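You operate a simulated robot arm through the tools that you are given. There is no shell and no other tool. Be economical: measure what you need, move in short steps, check, and stop when the job is done.

You run a simulated robot arm. Do the job below in one go: nothing can be reset, and whatever is moved stays where it is left.

JOB
Take the square tin scoop on the sill bench and put it away on the low bench. Open the labels drawer, put the fibre packet with the smallest size on its label from the low bench inside and shut the drawer again. Put the stacked cups in the white store box. Fetch the ferrule box from the low bench and set it on the front of the grey mat. Take the twine roll on the assembly bench and put it away on the fourth shelf from the bottom of the grey rack. Put the sandpaper box on the assembly bench away on the top shelf of the brown rack. Take the purple bead pot from the assembly bench and leave it on the clamp bench. The order is free. Set down upright: fibre packet, ferrule box, twine roll, bead pot.

The check looks at the end state, three seconds after you hand in, the way a careful person would. Anything else that was tipped, shoved, dropped, spilled or broken makes it a failure.

ROBOT AND FRAMES
A 6-joint arm with a two-finger parallel gripper on a trunk, on a base that drives. Base frame: it is fixed to the floor where the robot stands at the start and does not move with it; the origin is under the middle of the robot, x ahead of it, y to its left, z up; the surface under the hand at the start is at about z = 0.8. Units: m, rad, N and s.
With the tool pointing down near the work surface it reaches from about 0.24 to 0.66 m from the robot's upright axis, wherever it stands. Its first joint turns from -2.897 to 2.897 rad. Places, roughly: bead pot [-3, 4.25, 1]; chest [-3.7, 2.4, 0.4]; clamp bench [-4.1, 4.2, 0.8]; ferrule box [-2.5, 2, 0.75]; fibre packet [-2.5, 2.5, 0.75]; fourth shelf of the grey rack [-0.6, 6.1, 1.2]; front of the grey mat (17x37 cm) [-5.86, 3.02, 0.86]; labels drawer [-3.7, 2.5, 0.5]; low bench [-2.6, 2.3, 0.6]; sandpaper box [-3, 4.25, 1]; square tin scoop (8x5x9 cm) [0.5, -0.2, 0.8]; stacked cups (8x8x13 cm) [-2.6, 2.4, 0.7]; top shelf of the brown rack [-6.2, 0.5, 1.6]; twine roll [-2.75, 4.25, 1]; white store box (20x30x9 cm) [-2.1, 2.2, 0.6]. Payload 1.57 kg.
The TCP is the grasp point between the finger pads, 0.03 m short of the fingertips. In the tool frame z runs along the fingers and y along their closing line. Largest opening 0.11 m; finger width 0.024, thickness 0.012; the body of the gripper, 0.048 by 0.112 m, starts 0.078 m behind the TCP.
Orientation is told as [roll, pitch, yaw] about the base's x, y, z axes, in that order, counted from this pose: with the fingers straight down and closing along the base's y, the tool's x points along the base's -x, its y along +y and its z along -z.

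CONTROLS
- The arm moves only by the tool send_rows. Its argument "targets" is a list of rows, each a list of 3 entries, a list of its own where there are three numbers: the shift along the tool's x, y, z in units of 30 mm (1.0 is 30 mm), then the turn, a rotation vector about the tool's x, y, z in units of 8 degrees (1.0 is 8 degrees), then the finger opening in m, from 0 to 0.11. In form: [[[dx, dy, dz], [wx, wy, wz], fingers], ...]. A call has 1 to 8 rows; each row shifts and turns the commanded pose from where the row before left it, along the tool's axes as they then stand. A call with a number of a shift or a turn outside -1 to 1 is refused whole. Rows are played at 5 a second. More than 0.05 m and 0.15 rad between two rows, or a gripper value outside its range, and nothing of the call is played. A pose out of reach is approached as far as the arm can. The call stops where the force on the tool passes 40 N (or 10 N more than at its start, if that is more) or the arm is blocked; 0.2 s more then pass. The fingers move at their own pace (about 0.108 m/s each) and stop on an object; they squeeze with about 28 N. The grip force told is the motor's: it shows also when the fingers shut on nothing. Time passes only in rows, and 0.2 s behind the last, so rows that do not move let the fingers close. It gives the time, the measured TCP pose, the force on the tool (base axes), the opening and the grip force at its end, in the units of the frame above (readings bear some noise), with the torque about the TCP (base axes, N m) and any sound that the robot's microphone picked up.
- Cameras (640 x 400 px; columns grow to the right, rows downward): "scene" is now at [0.0322, 0.0922, 1.6532]; the picture's right is [-0.75, -0.66, 0.00], its down [-0.53, 0.60, -0.60] and it looks along [0.39, -0.45, -0.80] (base axes); focal length 271 px, centre (320, 200). "wrist" rides on the gripper at [0.07, 0.016, -0.141] in the tool frame; the picture's right is [-0.23, 0.97, 0.00], its down [-0.86, -0.20, -0.48] and it looks along [-0.47, -0.11, 0.88] (tool axes); focal length 222 px, centre (320, 200). There is no depth. A picture from a camera that has moved, and an enlarged one, comes with that camera's place and axes in the base frame and with its lens. The place of the scene camera against the robot may be out by one fixed shift of up to 0.012 m in any direction.
- get_image(camera): a new picture of that camera. It takes no simulated time.
- raise_lower(by): slides the trunk up (or, below 0, down) by that many m; the arm and the scene camera ride with it, the base frame stays. It gives what a move gives, with no picture.
- roll_base(legs): drives the robot by 1 to 6 legs, each [ahead, left, turn to the left] in m, m and rad, along the robot's own axes; the way and the turn of a leg run together, so that a leg with both is an arc; at most 1.5 m and 3.142 rad a leg. The arm and the cameras ride along, it lands a little off, and it stops where it bumps. It gives what a move gives.
- aim_head(pan, tilt): turns the head with the scene camera to pan (to the left, within 2.094 rad either way) and tilt (down, from -0.506 to 1.204), counted from straight ahead of the robot. It gives what a move gives.
- inspect(camera, box): a new picture of the part [left, top, right, bottom] of that camera's present view, enlarged. It takes no simulated time.
- finish_job(): hands the job in; it is judged then, once.

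Work in short steps. Places have to be worked out from the pictures, the camera data and where the tool is seen: move nearer, look again, correct. Check each grasp and each placing, and mend what went wrong. You have 483 turns and 216 pictures in all, those below and enlarged ones among them. Open the gripper and draw the arm clear of the work before you hand the job in, unless the task says otherwise; then end with one line.

The tools are called as a command line: name --argument value ..., lists and objects as JSON in quotes. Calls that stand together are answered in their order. send_rows: Moves the arm, as the interface text tells. Its arguments: {"type":"object","properties":{"targets":{"type":"array","items":{"type":"array"}}},"required":["targets"]} The other tools are called the same way: raise_lower (by) slides the trunk up or down; roll_base (legs) drives the base; aim_head (pan, tilt) turns the head that bears the scene camera; get_image (camera) takes a picture; inspect (camera, box) takes an enlarged picture of a part of a camera's view; finish_job () hands the job in.

At the start:

```text
time_s: 0.0
ee_pos: [0.381, -0.2415, 1.0856]
tcp_rot: [0.001, 0.001, 0.0]
contact_force: [-1.0, 0.1, -0.3]
moment: [-0.01, 0.02, 0.03]
grip_width: 0.1099
grasp_force: 0.2
trunk travel left (down, up): [-0.25, 0.34]
robot x, y, heading: [0.0006, 0.0035, 0.002]
head pan, tilt: [-0.855, 0.929]
```

scene: 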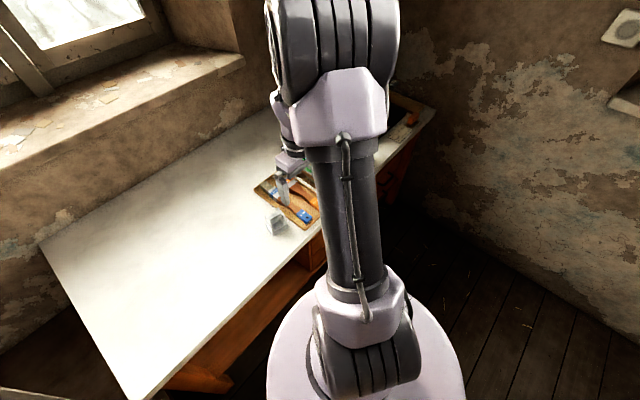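
wrist: 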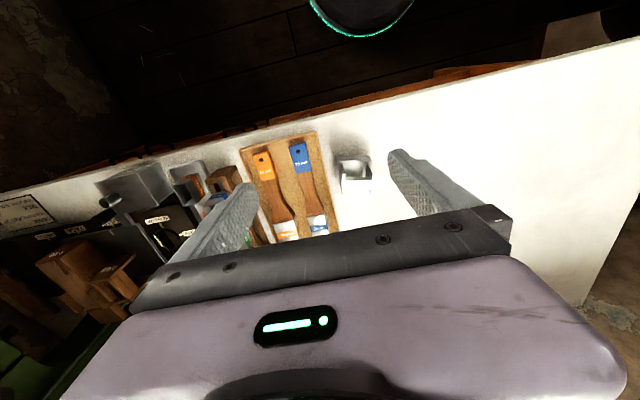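

The scoop appears near (0.47, -0.20) beside a tool tray. I take a closer look before moving.

inspect --camera "wrist" --box '[220, 110, 440, 248]'

inspect --camera "scene" --box '[220, 130, 348, 250]'

```text
2.90 times, centred on (330, 179) of wrist
camera zoom: at [0.3106, -0.2254, 1.2275], right [0.23, 0.97, 0.0], down [0.86, -0.2, 0.48], along [0.47, -0.11, -0.88], focal length 644 px, centre (291, 261)
```

zoom: 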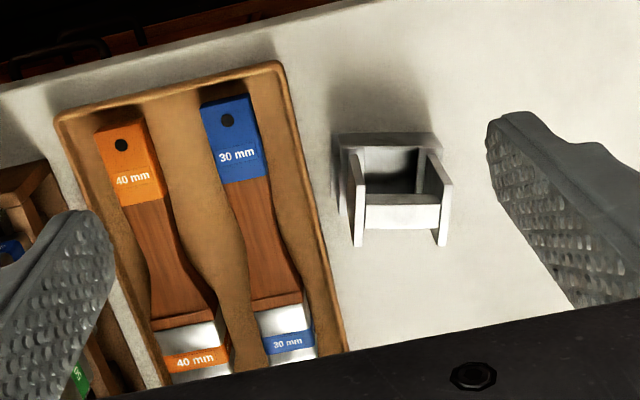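

```text
3.33 times, centred on (284, 190) of scene
camera zoom: at [0.0322, 0.0922, 1.6532], right [-0.75, -0.66, 0.0], down [-0.53, 0.6, -0.6], along [0.39, -0.45, -0.8], focal length 903 px, centre (440, 233)
```

zoom: 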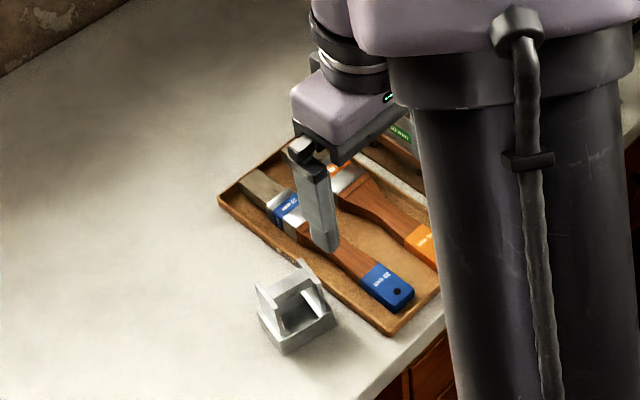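

I zoom in more to understand the scoop's shape.

inspect --camera "scene" --box '[262, 202, 298, 242]'

inspect --camera "wrist" --box '[325, 148, 385, 200]'

```text
10.00 times, centred on (280, 222) of scene
camera zoom: at [0.0322, 0.0922, 1.6532], right [-0.75, -0.66, 0.0], down [-0.53, 0.6, -0.6], along [0.39, -0.45, -0.8], focal length 2708 px, centre (720, -20)
```

zoom: 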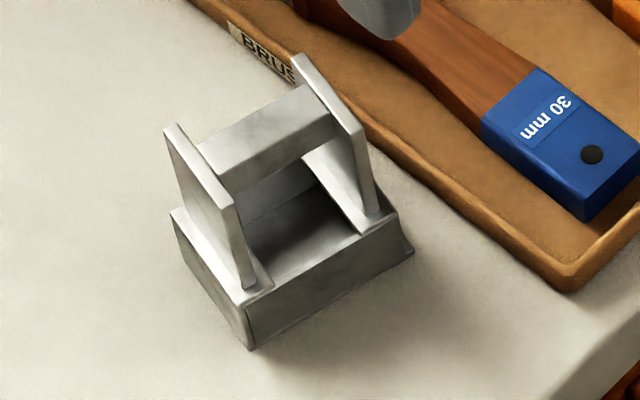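

```text
7.69 times, centred on (355, 174) of wrist
camera zoom: at [0.3106, -0.2254, 1.2275], right [0.23, 0.97, 0.0], down [0.86, -0.2, 0.48], along [0.47, -0.11, -0.88], focal length 1709 px, centre (51, 400)
```

zoom: 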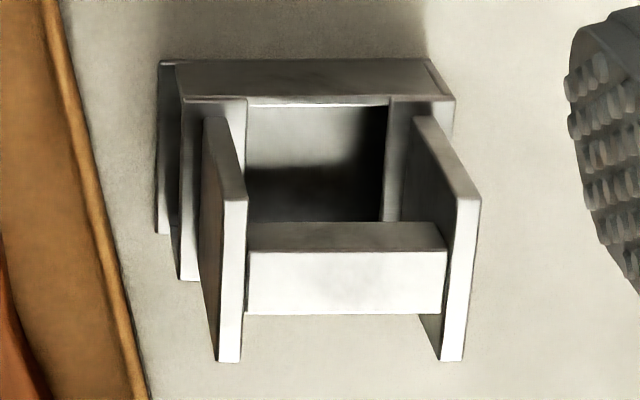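

The scoop is a tin box with two side plates and a crossbar, centred about (0.479, -0.196), plates' top ~0.885, yaw ≈ -13°. I move above it and turn the hand to suit.

send_rows --targets '[[[-0.8167, 0.379, 0.7], [0, 0, 0], 0.11], [[-0.8167, 0.379, 0.7], [0, 0, 0], 0.11], [[-0.8167, 0.379, 0.7], [0, 0, 0], 0.11], [[-0.8167, 0.379, 0.7], [0, 0, 0], 0.11], [[0, 0, 0.7], [0, 0, 0.8], 0.11], [[0, 0, 0.7], [0, 0, 0.8], 0.11], [[0, 0, 0], [0, 0, 0], 0.11]]'

get_image --camera "wrist"

inspect --camera "scene" --box '[250, 170, 330, 250]'

```text
time_s: 1.6
ee_pos: [0.4782, -0.1966, 0.9597]
tcp_rot: [-0.002, 0.001, -0.225]
contact_force: [0.4, 0.9, -0.2]
moment: [-0.02, 0.01, 0.03]
grip_width: 0.1099
grasp_force: 0.0
trunk travel left (down, up): [-0.25, 0.34]
robot x, y, heading: [-0.0029, 0.0043, 0.001]
head pan, tilt: [-0.855, 0.929]
```

```text
209 pictures are left
camera wrist: at [0.4142, -0.1647, 1.1011], right [0.44, 0.9, 0.0], down [0.79, -0.38, 0.48], along [0.43, -0.21, -0.88], focal length 222 px, centre (320, 200)
```

wrist: 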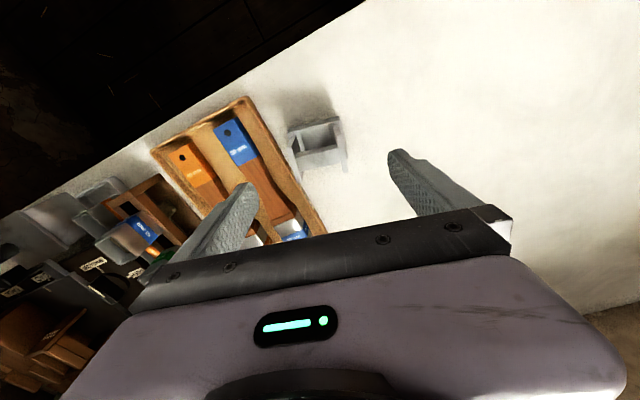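

```text
5.00 times, centred on (290, 210) of scene
camera zoom: at [0.032, 0.0922, 1.6533], right [-0.75, -0.66, 0.0], down [-0.53, 0.6, -0.6], along [0.39, -0.45, -0.8], focal length 1354 px, centre (470, 150)
```

zoom: 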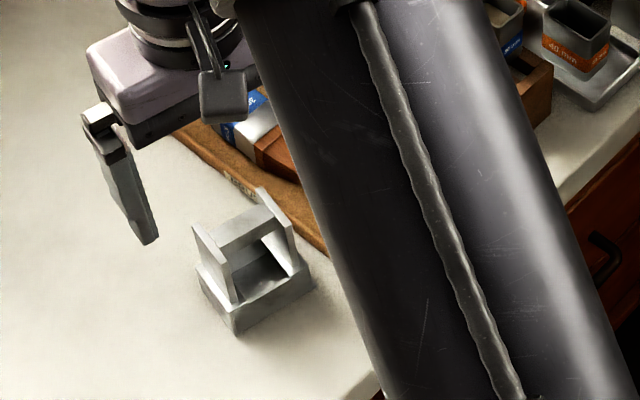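

inspect --camera "wrist" --box '[275, 100, 365, 190]'

```text
4.44 times, centred on (320, 145) of wrist
camera zoom: at [0.4142, -0.1647, 1.1011], right [0.44, 0.9, 0.0], down [0.79, -0.38, 0.48], along [0.43, -0.21, -0.88], focal length 987 px, centre (320, 444)
```

zoom: 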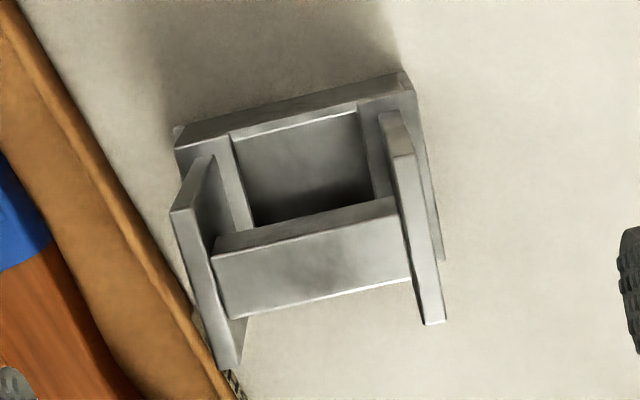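

Triangulating the two wrist views puts the bar at (0.473, -0.197, ~0.897). I shift 5 mm back, descend to z 0.883 and close.

send_rows --targets '[[[0.16, 0, 0.85], [0, 0, -0.1], 0.11], [[0, 0, 0.85], [0, 0, 0], 0.11], [[0, 0, 0.85], [0, 0, 0], 0.11], [[0, 0, 0], [0, 0, 0], 0.0], [[0, 0, 0], [0, 0, 0], 0.0], [[0, 0, 0], [0, 0, 0], 0.0]]'

get_image --camera "wrist"

```text
time_s: 3.0
ee_pos: [0.4739, -0.1958, 0.8839]
tcp_rot: [0.001, 0.0, -0.209]
contact_force: [0.3, -0.4, 1.7]
moment: [0.05, -0.08, -0.01]
grip_width: 0.055
grasp_force: 28.0
trunk travel left (down, up): [-0.25, 0.34]
robot x, y, heading: [0.0011, 0.0014, -0.001]
head pan, tilt: [-0.855, 0.929]
```

```text
206 pictures are left
camera wrist: at [0.4089, -0.1648, 1.0246], right [0.42, 0.91, 0.0], down [0.79, -0.37, 0.48], along [0.43, -0.2, -0.88], focal length 222 px, centre (320, 200)
```

wrist: 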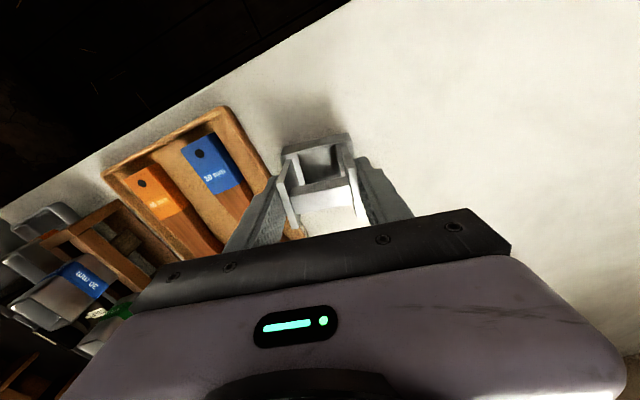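

Gripped at 55 mm, as expected. I lift it straight up.

send_rows --targets '[[[0, 0, -0.5], [0, 0, 0], 0.0], [[0, 0, -1], [0, 0, 0], 0.0], [[0, 0, -1], [0, 0, 0], 0.0], [[0, 0, -1], [0, 0, 0], 0.0], [[0, 0, -1], [0, 0, 0], 0.0], [[0.7, 0, -1], [0, 0, -0.5], 0.0], [[0.7, 0, -1], [0, 0, -1], 0.0]]'

aim_head --pan 1.5 --tilt 0.35

get_image --camera "scene"

get_image --camera "wrist"

```text
time_s: 4.6
ee_pos: [0.4315, -0.187, 1.0789]
tcp_rot: [-0.001, 0.0, 0.001]
contact_force: [0.3, 0.1, -0.3]
moment: [-0.01, 0.0, 0.0]
grip_width: 0.0552
grasp_force: 27.9
trunk travel left (down, up): [-0.25, 0.34]
robot x, y, heading: [-0.0019, 0.002, 0.002]
head pan, tilt: [-0.855, 0.929]
```

```text
time_s: 6.8
ee_pos: [0.4315, -0.1869, 1.0784]
tcp_rot: [-0.001, -0.001, -0.002]
contact_force: [0.0, 0.3, -1.9]
moment: [0.01, 0.02, -0.02]
grip_width: 0.055
grasp_force: 28.5
trunk travel left (down, up): [-0.25, 0.34]
robot x, y, heading: [0.0033, 0.0002, 0.001]
head pan, tilt: [1.499, 0.351]
```

```text
205 pictures are left
camera scene: at [-0.0096, 0.2407, 1.7029], right [1.0, -0.07, 0.0], down [-0.02, -0.34, -0.94], along [0.07, 0.94, -0.34], focal length 271 px, centre (320, 200)
```

scene: 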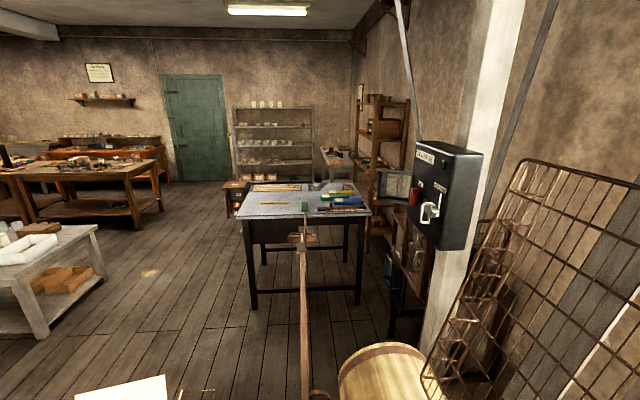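

```text
204 pictures are left
camera wrist: at [0.3622, -0.1714, 1.2201], right [0.23, 0.97, 0.0], down [0.85, -0.2, 0.48], along [0.47, -0.11, -0.88], focal length 222 px, centre (320, 200)
```

wrist: 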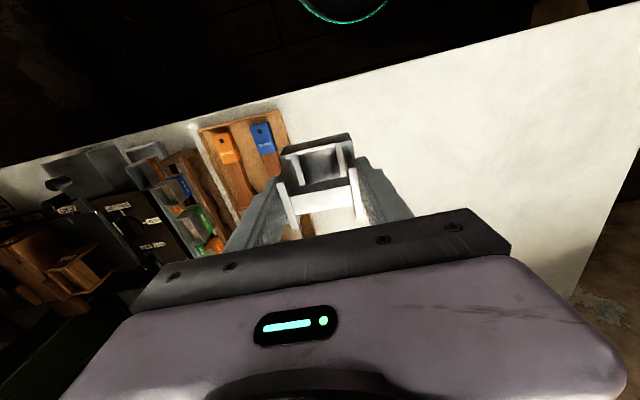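

Now I look more to the left for the low bench, chest and the route.

aim_head --pan 2.09 --tilt 0.45

get_image --camera "scene"

```text
time_s: 7.8
ee_pos: [0.433, -0.1882, 1.0789]
tcp_rot: [0.0, 0.0, -0.002]
contact_force: [1.2, -0.3, -0.8]
moment: [0.0, -0.03, 0.01]
grip_width: 0.055
grasp_force: 27.7
trunk travel left (down, up): [-0.25, 0.34]
robot x, y, heading: [-0.0006, 0.0025, 0.001]
head pan, tilt: [2.089, 0.45]
```

```text
203 pictures are left
camera scene: at [-0.0617, 0.2277, 1.6937], right [0.87, 0.49, 0.0], down [0.22, -0.38, -0.9], along [-0.45, 0.78, -0.44], focal length 271 px, centre (320, 200)
```

scene: 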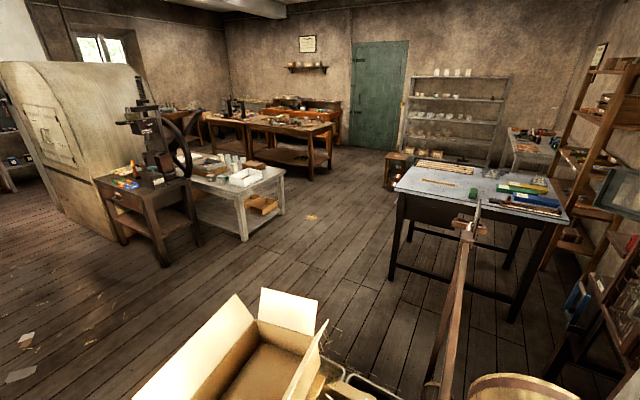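

inspect --camera "scene" --box '[90, 60, 350, 270]'

inspect --camera "scene" --box '[170, 140, 300, 245]'

```text
1.90 times, centred on (220, 165) of scene
camera zoom: at [-0.0617, 0.2277, 1.6937], right [0.87, 0.49, 0.0], down [0.22, -0.38, -0.9], along [-0.45, 0.78, -0.44], focal length 516 px, centre (510, 267)
```

zoom: 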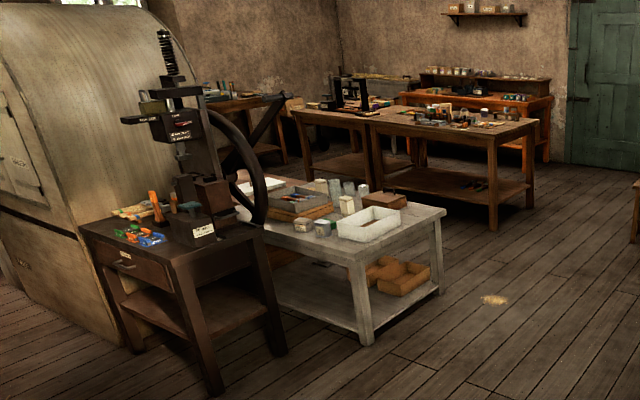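

```text
3.81 times, centred on (235, 192) of scene
camera zoom: at [-0.0617, 0.2277, 1.6937], right [0.87, 0.49, 0.0], down [0.22, -0.38, -0.9], along [-0.45, 0.78, -0.44], focal length 1032 px, centre (644, 229)
```

zoom: 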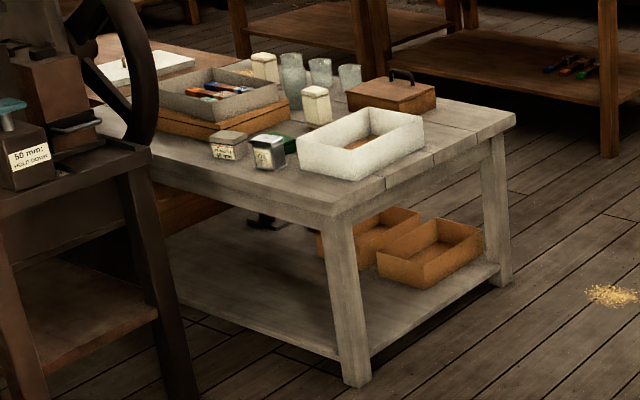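

The base radius is about 0.22 m. I turn the robot left by 90° and look at the way behind it.

roll_base --legs '[[-0.15, 0, 0], [0, 0, 1.57]]'

aim_head --pan 1.3 --tilt 0.6

get_image --camera "scene"

```text
time_s: 12.9
ee_pos: [0.0519, 0.4262, 1.0783]
tcp_rot: [0.005, -0.002, 1.549]
contact_force: [30.0, -17.3, -1.8]
moment: [1.62, 2.16, 0.97]
grip_width: 0.0554
grasp_force: 28.2
trunk travel left (down, up): [-0.25, 0.34]
robot x, y, heading: [-0.1479, -0.0026, 1.549]
head pan, tilt: [2.089, 0.45]
```

```text
time_s: 14.0
ee_pos: [0.0519, 0.4255, 1.0793]
tcp_rot: [0.001, -0.002, 1.55]
contact_force: [26.6, -14.5, -0.9]
moment: [1.4, 2.13, 0.72]
grip_width: 0.055
grasp_force: 27.8
trunk travel left (down, up): [-0.25, 0.34]
robot x, y, heading: [-0.1479, -0.0015, 1.548]
head pan, tilt: [1.3, 0.6]
```

```text
200 pictures are left
camera scene: at [-0.3653, 0.0135, 1.6809], right [0.29, 0.96, 0.0], down [0.54, -0.16, -0.83], along [-0.79, 0.24, -0.56], focal length 271 px, centre (320, 200)
```

scene: 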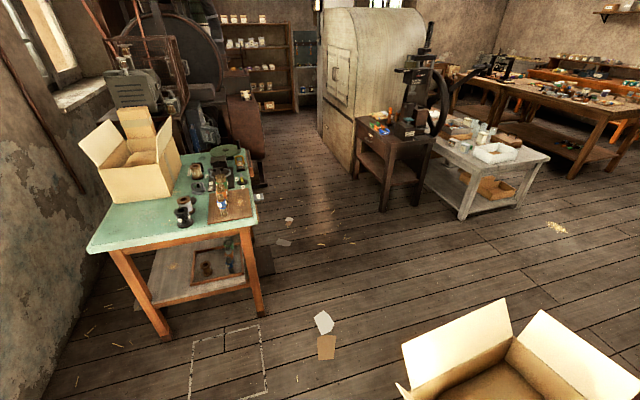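

There's 30 N on the tool: the arm is touching something near (0.05, 0.43). I look that way.

aim_head --pan -0.35 --tilt 0.75

get_image --camera "scene"

get_image --camera "wrist"

```text
time_s: 15.7
ee_pos: [0.0504, 0.4263, 1.0784]
tcp_rot: [0.003, -0.001, 1.55]
contact_force: [28.9, -14.4, -0.3]
moment: [1.36, 2.19, 0.72]
grip_width: 0.0552
grasp_force: 27.7
trunk travel left (down, up): [-0.25, 0.34]
robot x, y, heading: [-0.1472, -0.0027, 1.554]
head pan, tilt: [-0.351, 0.75]
```

```text
199 pictures are left
camera scene: at [-0.2502, 0.0654, 1.6678], right [0.93, -0.36, 0.0], down [-0.25, -0.63, -0.73], along [0.26, 0.68, -0.68], focal length 271 px, centre (320, 200)
```

scene: 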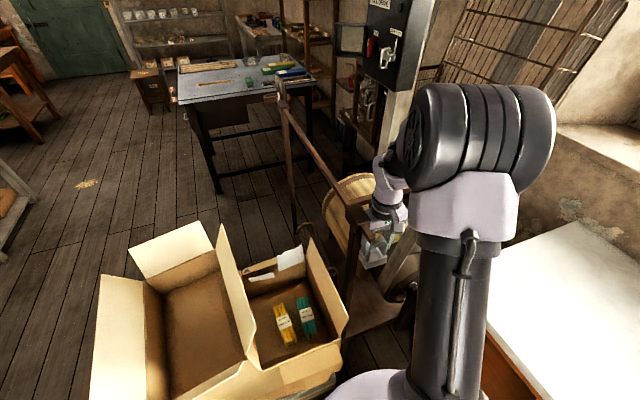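

```text
198 pictures are left
camera wrist: at [0.0335, 0.3563, 1.2203], right [-0.97, 0.25, 0.0], down [0.22, 0.85, 0.48], along [0.12, 0.47, -0.88], focal length 222 px, centre (320, 200)
```

wrist: 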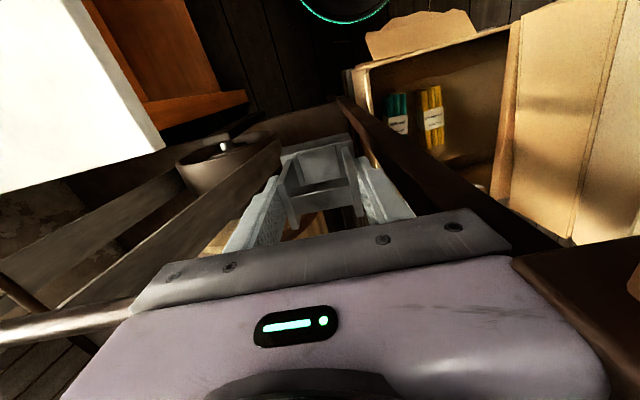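

The hand leans against a beam of a wooden stand. I turn back along the same path, then raise the arm well above it.

roll_base --legs '[[0, 0, -0.5]]'

send_rows --targets '[[[0, 0, -1], [0, 0, 0], 0.0], [[0, 0, -1], [0, 0, 0], 0.0], [[0, 0, -1], [0, 0, 0], 0.0], [[0, 0, -1], [0, 0, 0], 0.0], [[0, 0, -1], [0, 0, 0], 0.0], [[0, 0, 0], [0, 0, 0], 0.0]]'

get_image --camera "scene"

get_image --camera "wrist"

```text
time_s: 17.6
ee_pos: [0.2286, 0.2817, 1.0788]
tcp_rot: [-0.001, -0.001, 1.052]
contact_force: [-0.2, -1.0, -0.2]
moment: [-0.02, 0.03, -0.01]
grip_width: 0.0552
grasp_force: 28.0
trunk travel left (down, up): [-0.25, 0.34]
robot x, y, heading: [-0.1492, -0.0015, 1.046]
head pan, tilt: [-0.351, 0.75]
```

```text
time_s: 19.0
ee_pos: [0.2278, 0.2813, 1.228]
tcp_rot: [-0.001, 0.0, 1.052]
contact_force: [-0.5, -0.5, -1.4]
moment: [0.02, 0.02, 0.02]
grip_width: 0.0553
grasp_force: 28.0
trunk travel left (down, up): [-0.25, 0.34]
robot x, y, heading: [-0.1534, -0.0023, 1.05]
head pan, tilt: [-0.351, 0.75]
```

```text
197 pictures are left
camera scene: at [-0.2132, 0.1137, 1.6673], right [0.64, -0.76, 0.0], down [-0.52, -0.44, -0.73], along [0.56, 0.47, -0.68], focal length 271 px, centre (320, 200)
```

scene: 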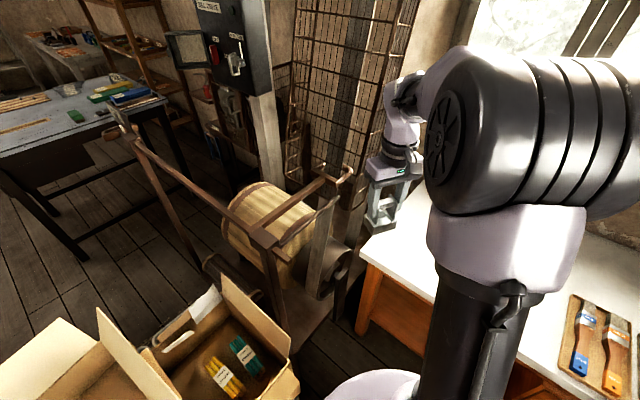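

```text
196 pictures are left
camera wrist: at [0.1789, 0.2288, 1.3701], right [-0.73, 0.68, 0.0], down [0.6, 0.64, 0.48], along [0.33, 0.35, -0.88], focal length 222 px, centre (320, 200)
```

wrist: 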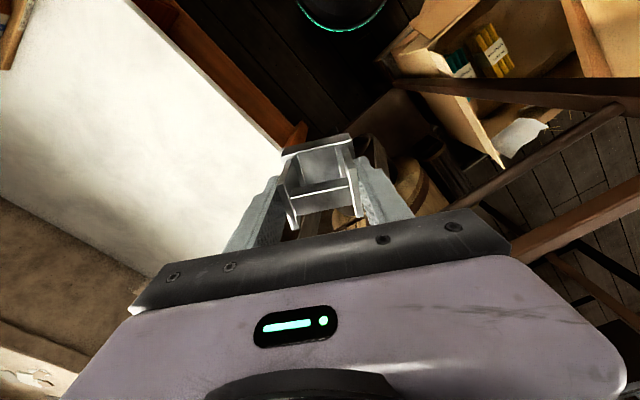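

It's a sack truck with a barrel; the robot is clear of it and it still stands. I'll turn back to heading 0, drive backwards between the green table and the carton, and only then turn left in the open.

roll_base --legs '[[0, 0, -1.05], [-0.95, 0.15, 0], [0, 0, 1.57]]'

aim_head --pan 0.5 --tilt 0.6

get_image --camera "scene"

```text
time_s: 30.5
ee_pos: [-0.9179, 0.5813, 1.229]
tcp_rot: [-0.001, 0.0, 1.571]
contact_force: [0.0, -0.6, -1.2]
moment: [-0.01, -0.01, 0.03]
grip_width: 0.0551
grasp_force: 28.5
trunk travel left (down, up): [-0.25, 0.34]
robot x, y, heading: [-1.1041, 0.1526, 1.577]
head pan, tilt: [-0.351, 0.75]
```

```text
time_s: 31.6
ee_pos: [-0.9165, 0.5815, 1.2277]
tcp_rot: [-0.001, 0.0, 1.572]
contact_force: [-0.2, 0.9, 0.3]
moment: [-0.03, -0.01, -0.01]
grip_width: 0.0551
grasp_force: 28.1
trunk travel left (down, up): [-0.25, 0.34]
robot x, y, heading: [-1.1055, 0.1526, 1.568]
head pan, tilt: [0.499, 0.6]
```

```text
195 pictures are left
camera scene: at [-1.2838, 0.2154, 1.6801], right [0.88, 0.48, 0.0], down [0.27, -0.5, -0.82], along [-0.39, 0.72, -0.57], focal length 271 px, centre (320, 200)
```

scene: 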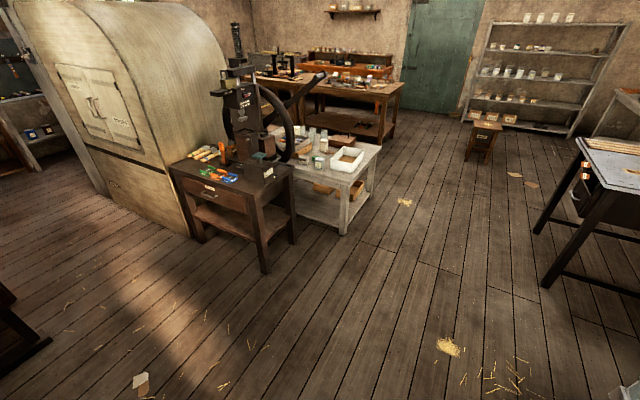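

The way to the low bench's near end is open. I drive to (-1.4, 2.3) and turn to face the bench.

roll_base --legs '[[0.6, 0.3, 0], [1.5, 0.0, 0], [0.05, 0, 1.57]]'

aim_head --pan 0.0 --tilt 0.75

get_image --camera "scene"

get_image --camera "wrist"

```text
time_s: 46.2
ee_pos: [-1.8704, 2.4548, 1.2284]
tcp_rot: [-0.002, 0.0, -3.131]
contact_force: [-0.6, 0.1, -1.4]
moment: [0.0, -0.04, -0.07]
grip_width: 0.0551
grasp_force: 28.0
trunk travel left (down, up): [-0.25, 0.34]
robot x, y, heading: [-1.4346, 2.2694, -3.129]
head pan, tilt: [0.499, 0.6]
```

```text
time_s: 47.1
ee_pos: [-1.8694, 2.4546, 1.2276]
tcp_rot: [-0.001, 0.0, -3.132]
contact_force: [-0.5, -0.6, 0.0]
moment: [-0.01, -0.02, -0.01]
grip_width: 0.0552
grasp_force: 28.7
trunk travel left (down, up): [-0.25, 0.34]
robot x, y, heading: [-1.4405, 2.2703, -3.131]
head pan, tilt: [0.0, 0.75]
```

```text
194 pictures are left
camera scene: at [-1.494, 2.1384, 1.6673], right [-0.01, 1.0, 0.0], down [0.68, 0.01, -0.73], along [-0.73, -0.01, -0.68], focal length 271 px, centre (320, 200)
```

scene: 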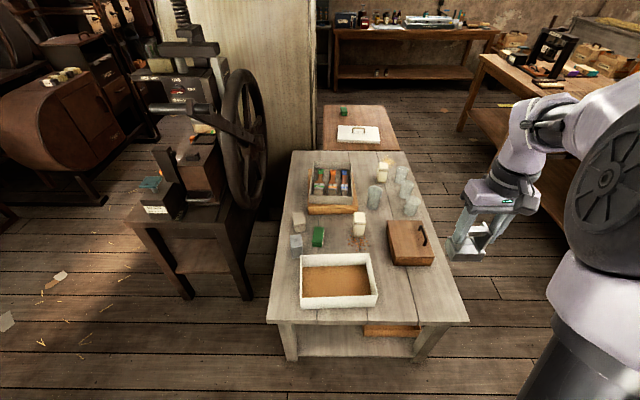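

```text
193 pictures are left
camera wrist: at [-1.8005, 2.4384, 1.3699], right [-0.22, -0.98, 0.0], down [-0.86, 0.19, 0.48], along [-0.47, 0.1, -0.88], focal length 222 px, centre (320, 200)
```

wrist: 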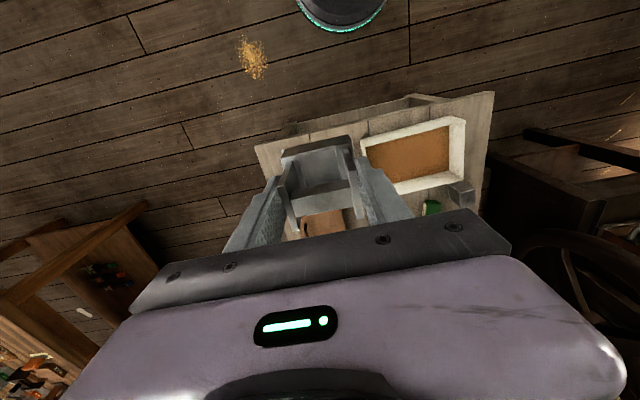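

The free spot for the scoop is the near right corner of the bench, about (-2.07, 2.55). I drive up to the bench and lower the trunk.

roll_base --legs '[[0.23, 0, -0.01]]'

raise_lower --by -0.2

get_image --camera "scene"

```text
time_s: 48.9
ee_pos: [-2.0986, 2.4576, 1.2283]
tcp_rot: [-0.003, 0.003, -3.142]
contact_force: [-1.4, -0.3, -0.3]
moment: [-0.01, -0.05, 0.02]
grip_width: 0.0551
grasp_force: 28.5
trunk travel left (down, up): [-0.25, 0.34]
robot x, y, heading: [-1.6653, 2.2661, 3.143]
head pan, tilt: [0.0, 0.75]
```

```text
time_s: 51.0
ee_pos: [-2.0983, 2.4577, 1.0279]
tcp_rot: [-0.003, 0.001, -3.141]
contact_force: [0.6, 0.0, -0.6]
moment: [0.01, 0.01, 0.0]
grip_width: 0.0552
grasp_force: 27.4
trunk travel left (down, up): [-0.05, 0.54]
robot x, y, heading: [-1.6668, 2.271, 3.141]
head pan, tilt: [0.0, 0.75]
```

```text
192 pictures are left
camera scene: at [-1.7258, 2.1379, 1.4674], right [0.0, 1.0, 0.0], down [0.68, 0.0, -0.73], along [-0.73, 0.0, -0.68], focal length 271 px, centre (320, 200)
```

scene: 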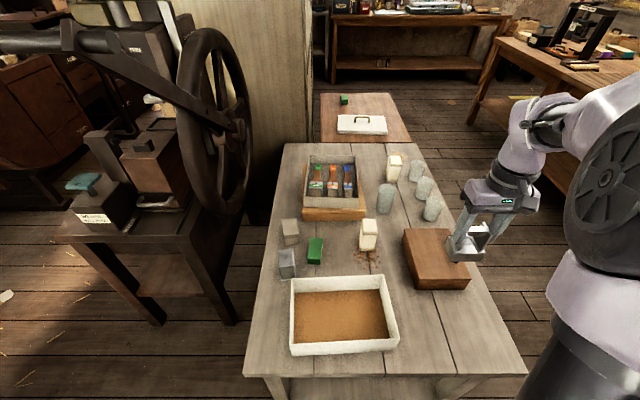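

Bench top is about z 0.63. I move over (-2.06, 2.55) and descend to about 0.76.

send_rows --targets '[[[0.4, -1, 0.7], [0, 0, 0], 0.0], [[0.4, -1, 0.7], [0, 0, 0], 0.0], [[0.4, -1, 0.7], [0, 0, 0], 0.0], [[0, 0, 1], [0, 0, 0], 0.0], [[0, 0, 1], [0, 0, 0], 0.0], [[0, 0, 1], [0, 0, 0], 0.0], [[0, 0, 1], [0, 0, 0], 0.0], [[0, 0, 1], [0, 0, 0], 0.0]]'

get_image --camera "scene"

send_rows --targets '[[[0, 0, 0.7], [0, 0, 0], 0.0], [[0, 0, 0], [0, 0, 0], 0.0]]'

inspect --camera "scene" --box '[370, 220, 560, 380]'

```text
time_s: 52.8
ee_pos: [-2.0631, 2.5473, 0.8157]
tcp_rot: [-0.001, -0.001, -3.14]
contact_force: [-0.2, -0.5, 0.0]
moment: [0.02, 0.01, -0.03]
grip_width: 0.055
grasp_force: 28.2
trunk travel left (down, up): [-0.05, 0.54]
robot x, y, heading: [-1.6669, 2.2698, 3.137]
head pan, tilt: [0.0, 0.75]
```

```text
191 pictures are left
camera scene: at [-1.726, 2.138, 1.4673], right [0.0, 1.0, 0.0], down [0.68, 0.0, -0.73], along [-0.73, 0.0, -0.68], focal length 271 px, centre (320, 200)
```

scene: 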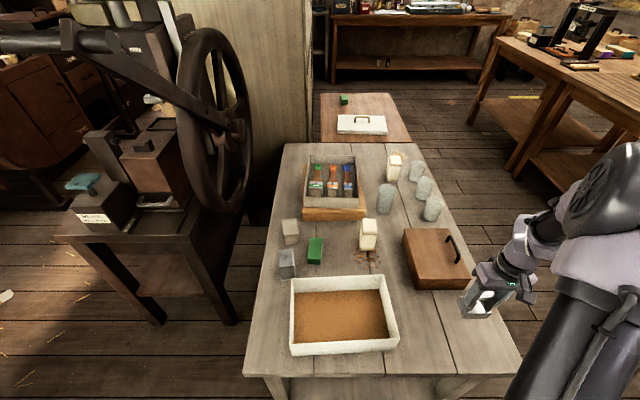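

```text
time_s: 53.4
ee_pos: [-2.0622, 2.5474, 0.7945]
tcp_rot: [-0.002, 0.0, -3.142]
contact_force: [0.1, -0.2, -0.8]
moment: [0.02, 0.0, -0.02]
grip_width: 0.0551
grasp_force: 27.7
trunk travel left (down, up): [-0.05, 0.54]
robot x, y, heading: [-1.6674, 2.2713, 3.142]
head pan, tilt: [0.0, 0.75]
```

```text
2.50 times, centred on (465, 300) of scene
camera zoom: at [-1.726, 2.138, 1.4673], right [0.0, 1.0, 0.0], down [0.68, 0.0, -0.73], along [-0.73, 0.0, -0.68], focal length 677 px, centre (-42, -50)
```

zoom: 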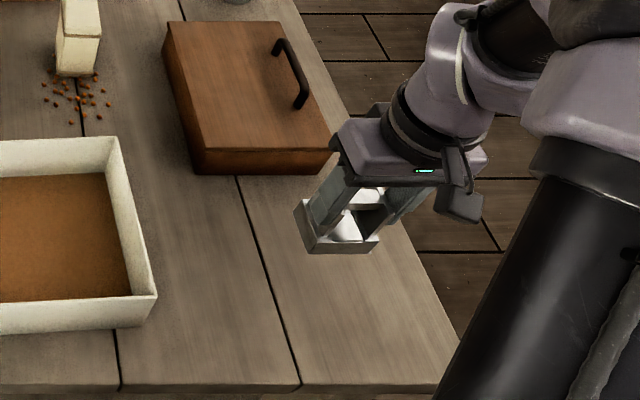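

Still about 8 cm above the bench by my estimate. I go down carefully, watching the force.

send_rows --targets '[[[0, 0, 0.8], [0, 0, 0], 0.0], [[0, 0, 0.8], [0, 0, 0], 0.0], [[0, 0, 0.6], [0, 0, 0], 0.0], [[0, 0, 0.2], [0, 0, 0], 0.0], [[0, 0, 0], [0, 0, 0], 0.0]]'

inspect --camera "scene" --box '[370, 220, 560, 380]'

```text
time_s: 54.6
ee_pos: [-2.0617, 2.5483, 0.7228]
tcp_rot: [-0.004, 0.001, -3.141]
contact_force: [-0.6, 1.0, -0.9]
moment: [0.03, -0.02, 0.01]
grip_width: 0.0551
grasp_force: 28.6
trunk travel left (down, up): [-0.05, 0.54]
robot x, y, heading: [-1.665, 2.2696, 3.136]
head pan, tilt: [0.0, 0.75]
```

```text
2.50 times, centred on (465, 300) of scene
camera zoom: at [-1.7259, 2.1379, 1.4673], right [0.0, 1.0, 0.0], down [0.68, 0.0, -0.73], along [-0.73, 0.0, -0.68], focal length 677 px, centre (-42, -50)
```

zoom: 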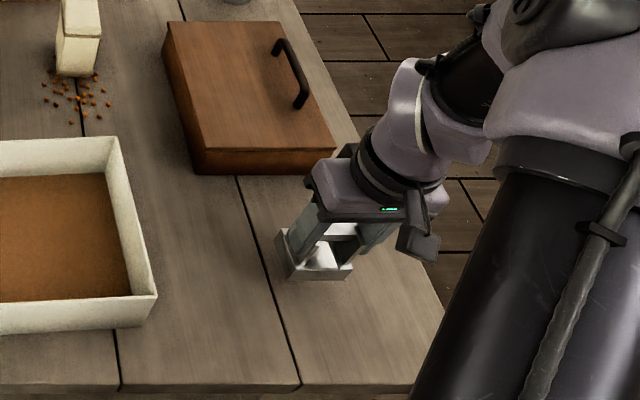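

send_rows --targets '[[[0, 0, 0.2], [0, 0, 0], 0.0], [[0, 0, 0.2], [0, 0, 0], 0.0], [[0, 0, 0.2], [0, 0, 0], 0.0], [[0, 0, 0], [0, 0, 0], 0.0]]'

```text
time_s: 55.6
ee_pos: [-2.0628, 2.548, 0.7061]
tcp_rot: [-0.002, 0.001, -3.138]
contact_force: [0.7, -0.1, 0.4]
moment: [-0.01, -0.03, 0.04]
grip_width: 0.0551
grasp_force: 27.7
trunk travel left (down, up): [-0.05, 0.54]
robot x, y, heading: [-1.6634, 2.2696, 3.14]
head pan, tilt: [0.0, 0.75]
```

No contact yet; a few more small steps down.

send_rows --targets '[[[0, 0, 0.2], [0, 0, 0], 0.0], [[0, 0, 0.2], [0, 0, 0], 0.0], [[0, 0, 0], [0, 0, 0], 0.0]]'

inspect --camera "scene" --box '[430, 290, 510, 340]'

```text
time_s: 56.4
ee_pos: [-2.062, 2.548, 0.6922]
tcp_rot: [-0.001, -0.001, -3.143]
contact_force: [-0.7, -0.4, -0.3]
moment: [-0.02, 0.01, 0.0]
grip_width: 0.0552
grasp_force: 28.7
trunk travel left (down, up): [-0.05, 0.54]
robot x, y, heading: [-1.6673, 2.2698, 3.145]
head pan, tilt: [0.0, 0.75]
```

```text
8.00 times, centred on (470, 315) of scene
camera zoom: at [-1.7259, 2.1379, 1.4673], right [0.0, 1.0, 0.0], down [0.68, 0.0, -0.73], along [-0.73, 0.0, -0.68], focal length 2167 px, centre (-880, -720)
```

zoom: 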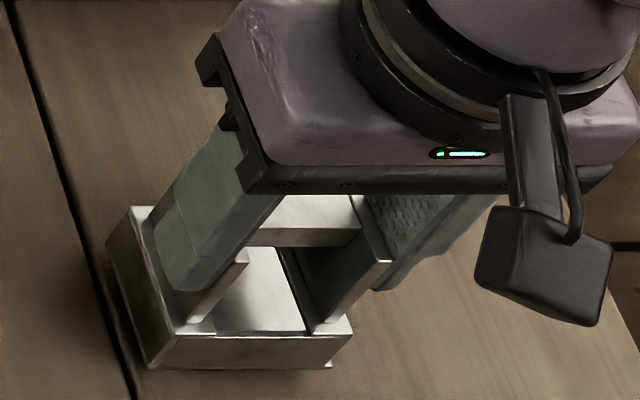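

send_rows --targets '[[[0, 0, 0.15], [0, 0, 0], 0.0], [[0, 0, 0.15], [0, 0, 0], 0.0], [[0, 0, 0.15], [0, 0, 0], 0.0], [[0, 0, 0], [0, 0, 0], 0.0]]'

```text
time_s: 57.3
ee_pos: [-2.062, 2.5472, 0.6818]
tcp_rot: [-0.004, -0.003, 3.14]
contact_force: [8.6, -4.3, 28.8]
moment: [-0.54, -0.54, -0.03]
grip_width: 0.0553
grasp_force: 28.2
trunk travel left (down, up): [-0.05, 0.54]
robot x, y, heading: [-1.666, 2.2678, 3.137]
head pan, tilt: [0.0, 0.75]
stopped in row 4: the force on the tool passed its limit at 42 N (the readings are from after the stop); the commanded pose is now the measured one
```

The scoop is down (28 N at z 0.682). I open slowly and lift the hand clear.

send_rows --targets '[[[0, 0, -0.05], [0, 0, 0], 0.06], [[0, 0, 0], [0, 0, 0], 0.11], [[0, 0, 0], [0, 0, 0], 0.11], [[0, 0, -0.7], [0, 0, 0], 0.11], [[0, 0, -1], [0, 0, 0], 0.11], [[0, 0, -1], [0, 0, 0], 0.11], [[0, 0, -1], [0, 0, 0], 0.11], [[0, 0, -1], [0, 0, 0], 0.11]]'

get_image --camera "scene"

inspect --camera "scene" --box '[260, 130, 480, 290]'

```text
time_s: 59.1
ee_pos: [-2.0611, 2.5493, 0.8236]
tcp_rot: [-0.004, -0.002, 3.141]
contact_force: [0.4, -0.3, 0.0]
moment: [-0.02, -0.03, -0.01]
grip_width: 0.11
grasp_force: 0.2
trunk travel left (down, up): [-0.05, 0.54]
robot x, y, heading: [-1.6686, 2.2714, -3.143]
head pan, tilt: [0.0, 0.75]
```

```text
187 pictures are left
camera scene: at [-1.7256, 2.1377, 1.4673], right [0.0, 1.0, 0.0], down [0.68, 0.0, -0.73], along [-0.73, 0.0, -0.68], focal length 271 px, centre (320, 200)
```

scene: 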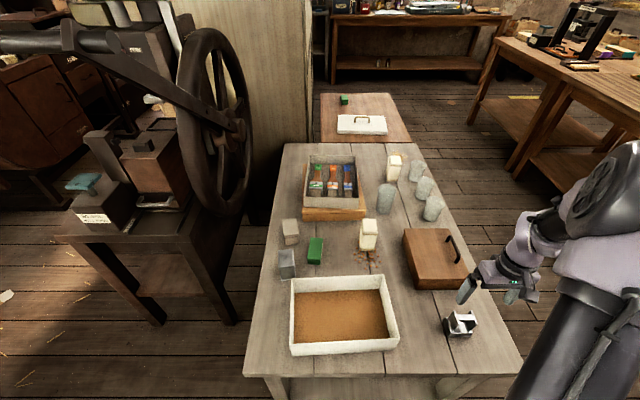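

```text
2.50 times, centred on (370, 210) of scene
camera zoom: at [-1.7256, 2.1377, 1.4673], right [0.0, 1.0, 0.0], down [0.68, 0.0, -0.73], along [-0.73, 0.0, -0.68], focal length 677 px, centre (195, 175)
```

zoom: 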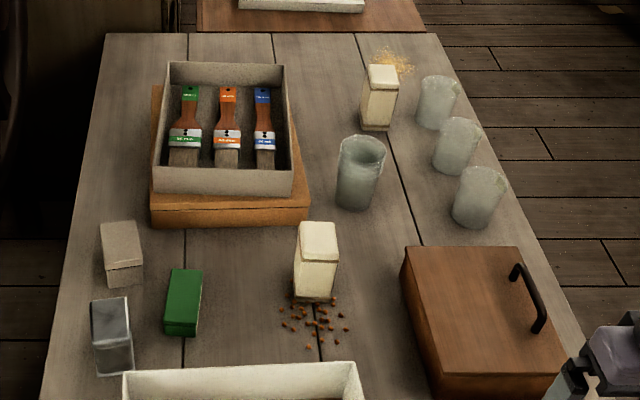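

The scoop stands well. I now zoom in on the candidates: packets, cups and small boxes.

inspect --camera "scene" --box '[350, 150, 450, 255]'

inspect --camera "scene" --box '[265, 205, 345, 285]'

inspect --camera "scene" --box '[310, 85, 420, 145]'

```text
3.81 times, centred on (400, 202) of scene
camera zoom: at [-1.7256, 2.1377, 1.4673], right [0.0, 1.0, 0.0], down [0.68, 0.0, -0.73], along [-0.73, 0.0, -0.68], focal length 1032 px, centre (15, 190)
```

zoom: 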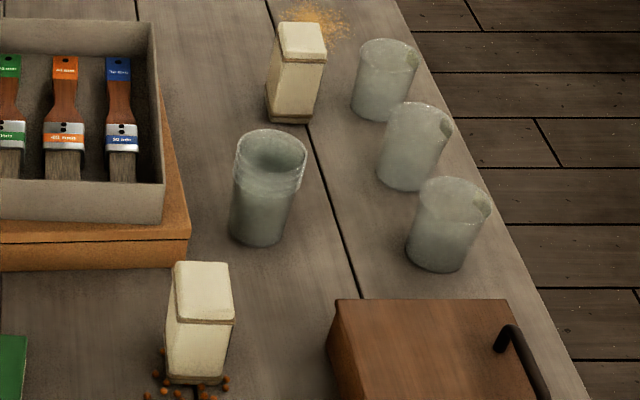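

```text
5.00 times, centred on (305, 245) of scene
camera zoom: at [-1.7256, 2.1377, 1.4673], right [0.0, 1.0, 0.0], down [0.68, 0.0, -0.73], along [-0.73, 0.0, -0.68], focal length 1354 px, centre (395, -25)
```

zoom: 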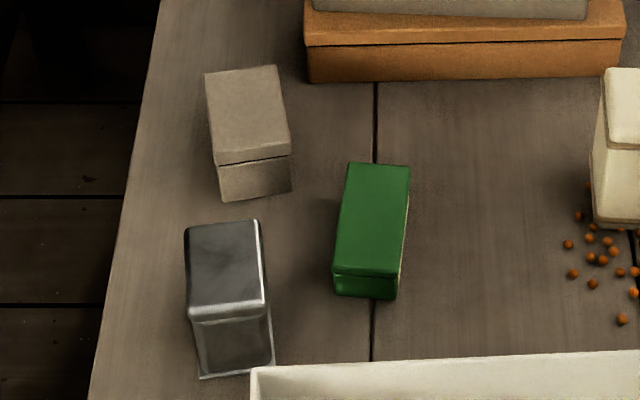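

```text
5.82 times, centred on (365, 115) of scene
camera zoom: at [-1.7256, 2.1377, 1.4673], right [0.0, 1.0, 0.0], down [0.68, 0.0, -0.73], along [-0.73, 0.0, -0.68], focal length 1576 px, centre (58, 694)
```

zoom: 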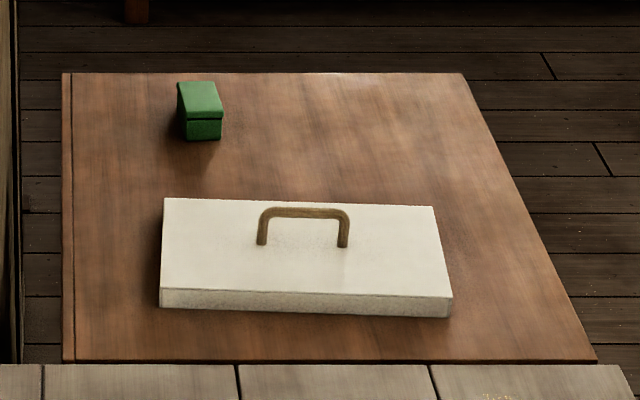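

The stacked cups are the nested stack at about (-2.58, 2.44). To read the labels on the small boxes (they face -y) I slide the robot along to y≈1.55 and look.

send_rows --targets '[[[0.5, 0, -1], [0, 0, 0], 0.11], [[0.5, 0, -1], [0, 0, 0], 0.11], [[0.5, 0, -1], [0, 0, 0], 0.11], [[0.5, 0, -1], [0, 0, 0], 0.11]]'

roll_base --legs '[[-0.05, 0.7, 0]]'

aim_head --pan -0.7 --tilt 0.75

get_image --camera "scene"

```text
time_s: 60.1
ee_pos: [-2.0021, 2.5481, 0.9433]
tcp_rot: [-0.001, -0.001, 3.141]
contact_force: [0.3, 0.9, -0.4]
moment: [-0.01, -0.01, 0.0]
grip_width: 0.11
grasp_force: 0.1
trunk travel left (down, up): [-0.05, 0.54]
robot x, y, heading: [-1.6663, 2.2701, -3.142]
head pan, tilt: [0.0, 0.75]
```

```text
time_s: 63.9
ee_pos: [-1.9534, 1.8546, 0.9427]
tcp_rot: [-0.004, -0.002, -3.139]
contact_force: [0.0, -0.8, 0.7]
moment: [0.0, 0.02, 0.0]
grip_width: 0.1101
grasp_force: 0.1
trunk travel left (down, up): [-0.05, 0.54]
robot x, y, heading: [-1.617, 1.5775, -3.14]
head pan, tilt: [0.0, 0.75]
```

```text
time_s: 65.0
ee_pos: [-1.9539, 1.8543, 0.944]
tcp_rot: [-0.003, -0.002, -3.139]
contact_force: [-1.3, -0.4, 0.0]
moment: [-0.03, -0.01, 0.0]
grip_width: 0.1098
grasp_force: 0.0
trunk travel left (down, up): [-0.05, 0.54]
robot x, y, heading: [-1.6151, 1.5758, -3.137]
head pan, tilt: [-0.7, 0.75]
```

```text
182 pictures are left
camera scene: at [-1.6558, 1.4988, 1.4673], right [0.64, 0.77, 0.0], down [0.52, -0.44, -0.73], along [-0.56, 0.47, -0.68], focal length 271 px, centre (320, 200)
```

scene: 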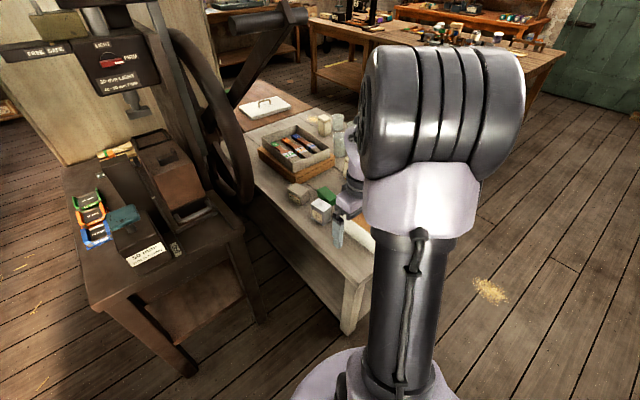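

inspect --camera "scene" --box '[280, 170, 350, 230]'

inspect --camera "scene" --box '[310, 100, 365, 160]'

```text
6.67 times, centred on (315, 200) of scene
camera zoom: at [-1.6558, 1.4988, 1.4673], right [0.64, 0.77, 0.0], down [0.52, -0.44, -0.73], along [-0.56, 0.47, -0.68], focal length 1806 px, centre (353, 200)
```

zoom: 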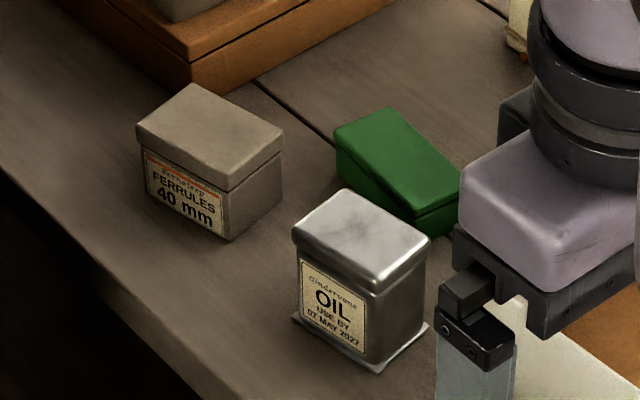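

```text
6.67 times, centred on (338, 130) of scene
camera zoom: at [-1.6558, 1.4988, 1.4673], right [0.64, 0.77, 0.0], down [0.52, -0.44, -0.73], along [-0.56, 0.47, -0.68], focal length 1806 px, centre (203, 667)
```

zoom: 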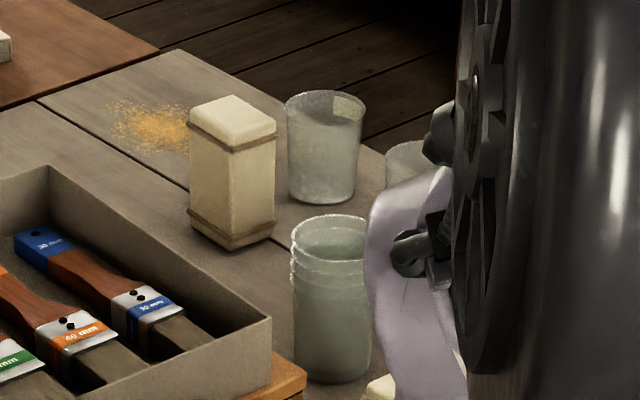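

The ferrule box is the cardboard one at (-2.40, 2.03). The packet labels must face +y, so I drive around into the aisle on the +y side, facing the bench.

roll_base --legs '[[-0.2, -0.75, 0], [0, -0.9, 0], [0, 0, 1.57], [0, -0.9, 0]]'

aim_head --pan 0.0 --tilt 0.7

get_image --camera "scene"

```text
time_s: 81.7
ee_pos: [-2.6049, 2.8786, 0.9423]
tcp_rot: [-0.001, -0.003, -1.566]
contact_force: [0.2, 0.1, 1.1]
moment: [-0.02, 0.0, 0.0]
grip_width: 0.11
grasp_force: 0.0
trunk travel left (down, up): [-0.05, 0.54]
robot x, y, heading: [-2.3311, 3.2114, -1.562]
head pan, tilt: [-0.7, 0.75]
```

```text
time_s: 82.8
ee_pos: [-2.6057, 2.8788, 0.9426]
tcp_rot: [-0.003, 0.0, -1.566]
contact_force: [0.3, -0.6, -0.8]
moment: [0.01, -0.02, 0.01]
grip_width: 0.1101
grasp_force: 0.1
trunk travel left (down, up): [-0.05, 0.54]
robot x, y, heading: [-2.3284, 3.216, -1.563]
head pan, tilt: [0.0, 0.7]
```

```text
179 pictures are left
camera scene: at [-2.1845, 3.1595, 1.4715], right [-1.0, 0.0, 0.0], down [0.0, 0.64, -0.76], along [0.0, -0.76, -0.64], focal length 271 px, centre (320, 200)
```

scene: 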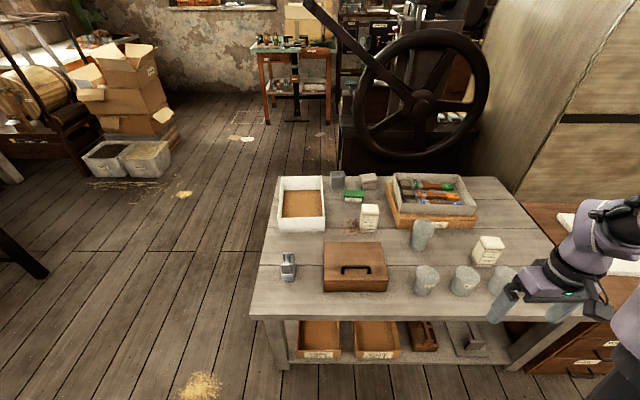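

inspect --camera "scene" --box '[340, 190, 540, 310]'

inspect --camera "scene" --box '[500, 190, 640, 390]'

```text
3.20 times, centred on (440, 250) of scene
camera zoom: at [-2.1845, 3.1595, 1.4715], right [-1.0, 0.0, 0.0], down [0.0, 0.64, -0.76], along [0.0, -0.76, -0.64], focal length 867 px, centre (-64, 40)
```

zoom: 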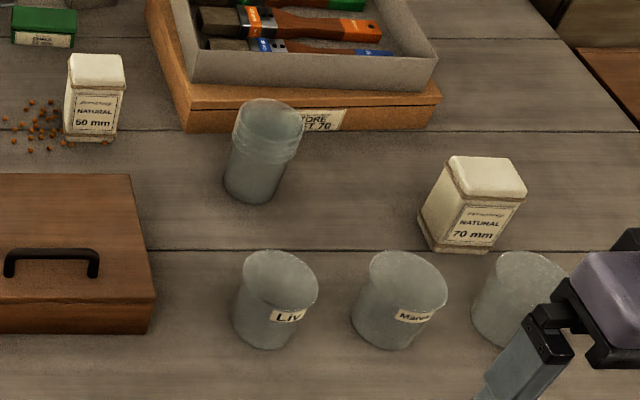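

```text
2.00 times, centred on (570, 290) of scene
camera zoom: at [-2.1845, 3.1595, 1.4715], right [-1.0, 0.0, 0.0], down [0.0, 0.64, -0.76], along [0.0, -0.76, -0.64], focal length 542 px, centre (-180, 20)
```

zoom: 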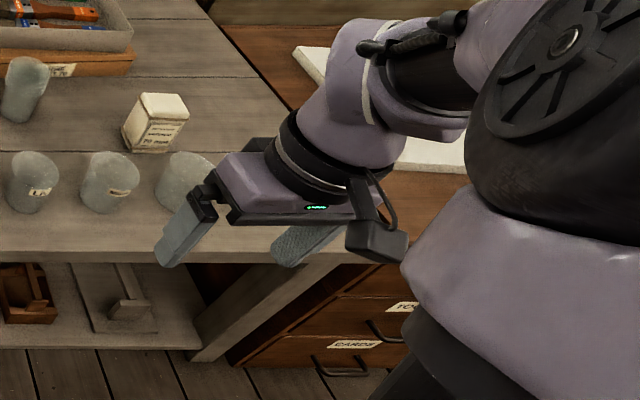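

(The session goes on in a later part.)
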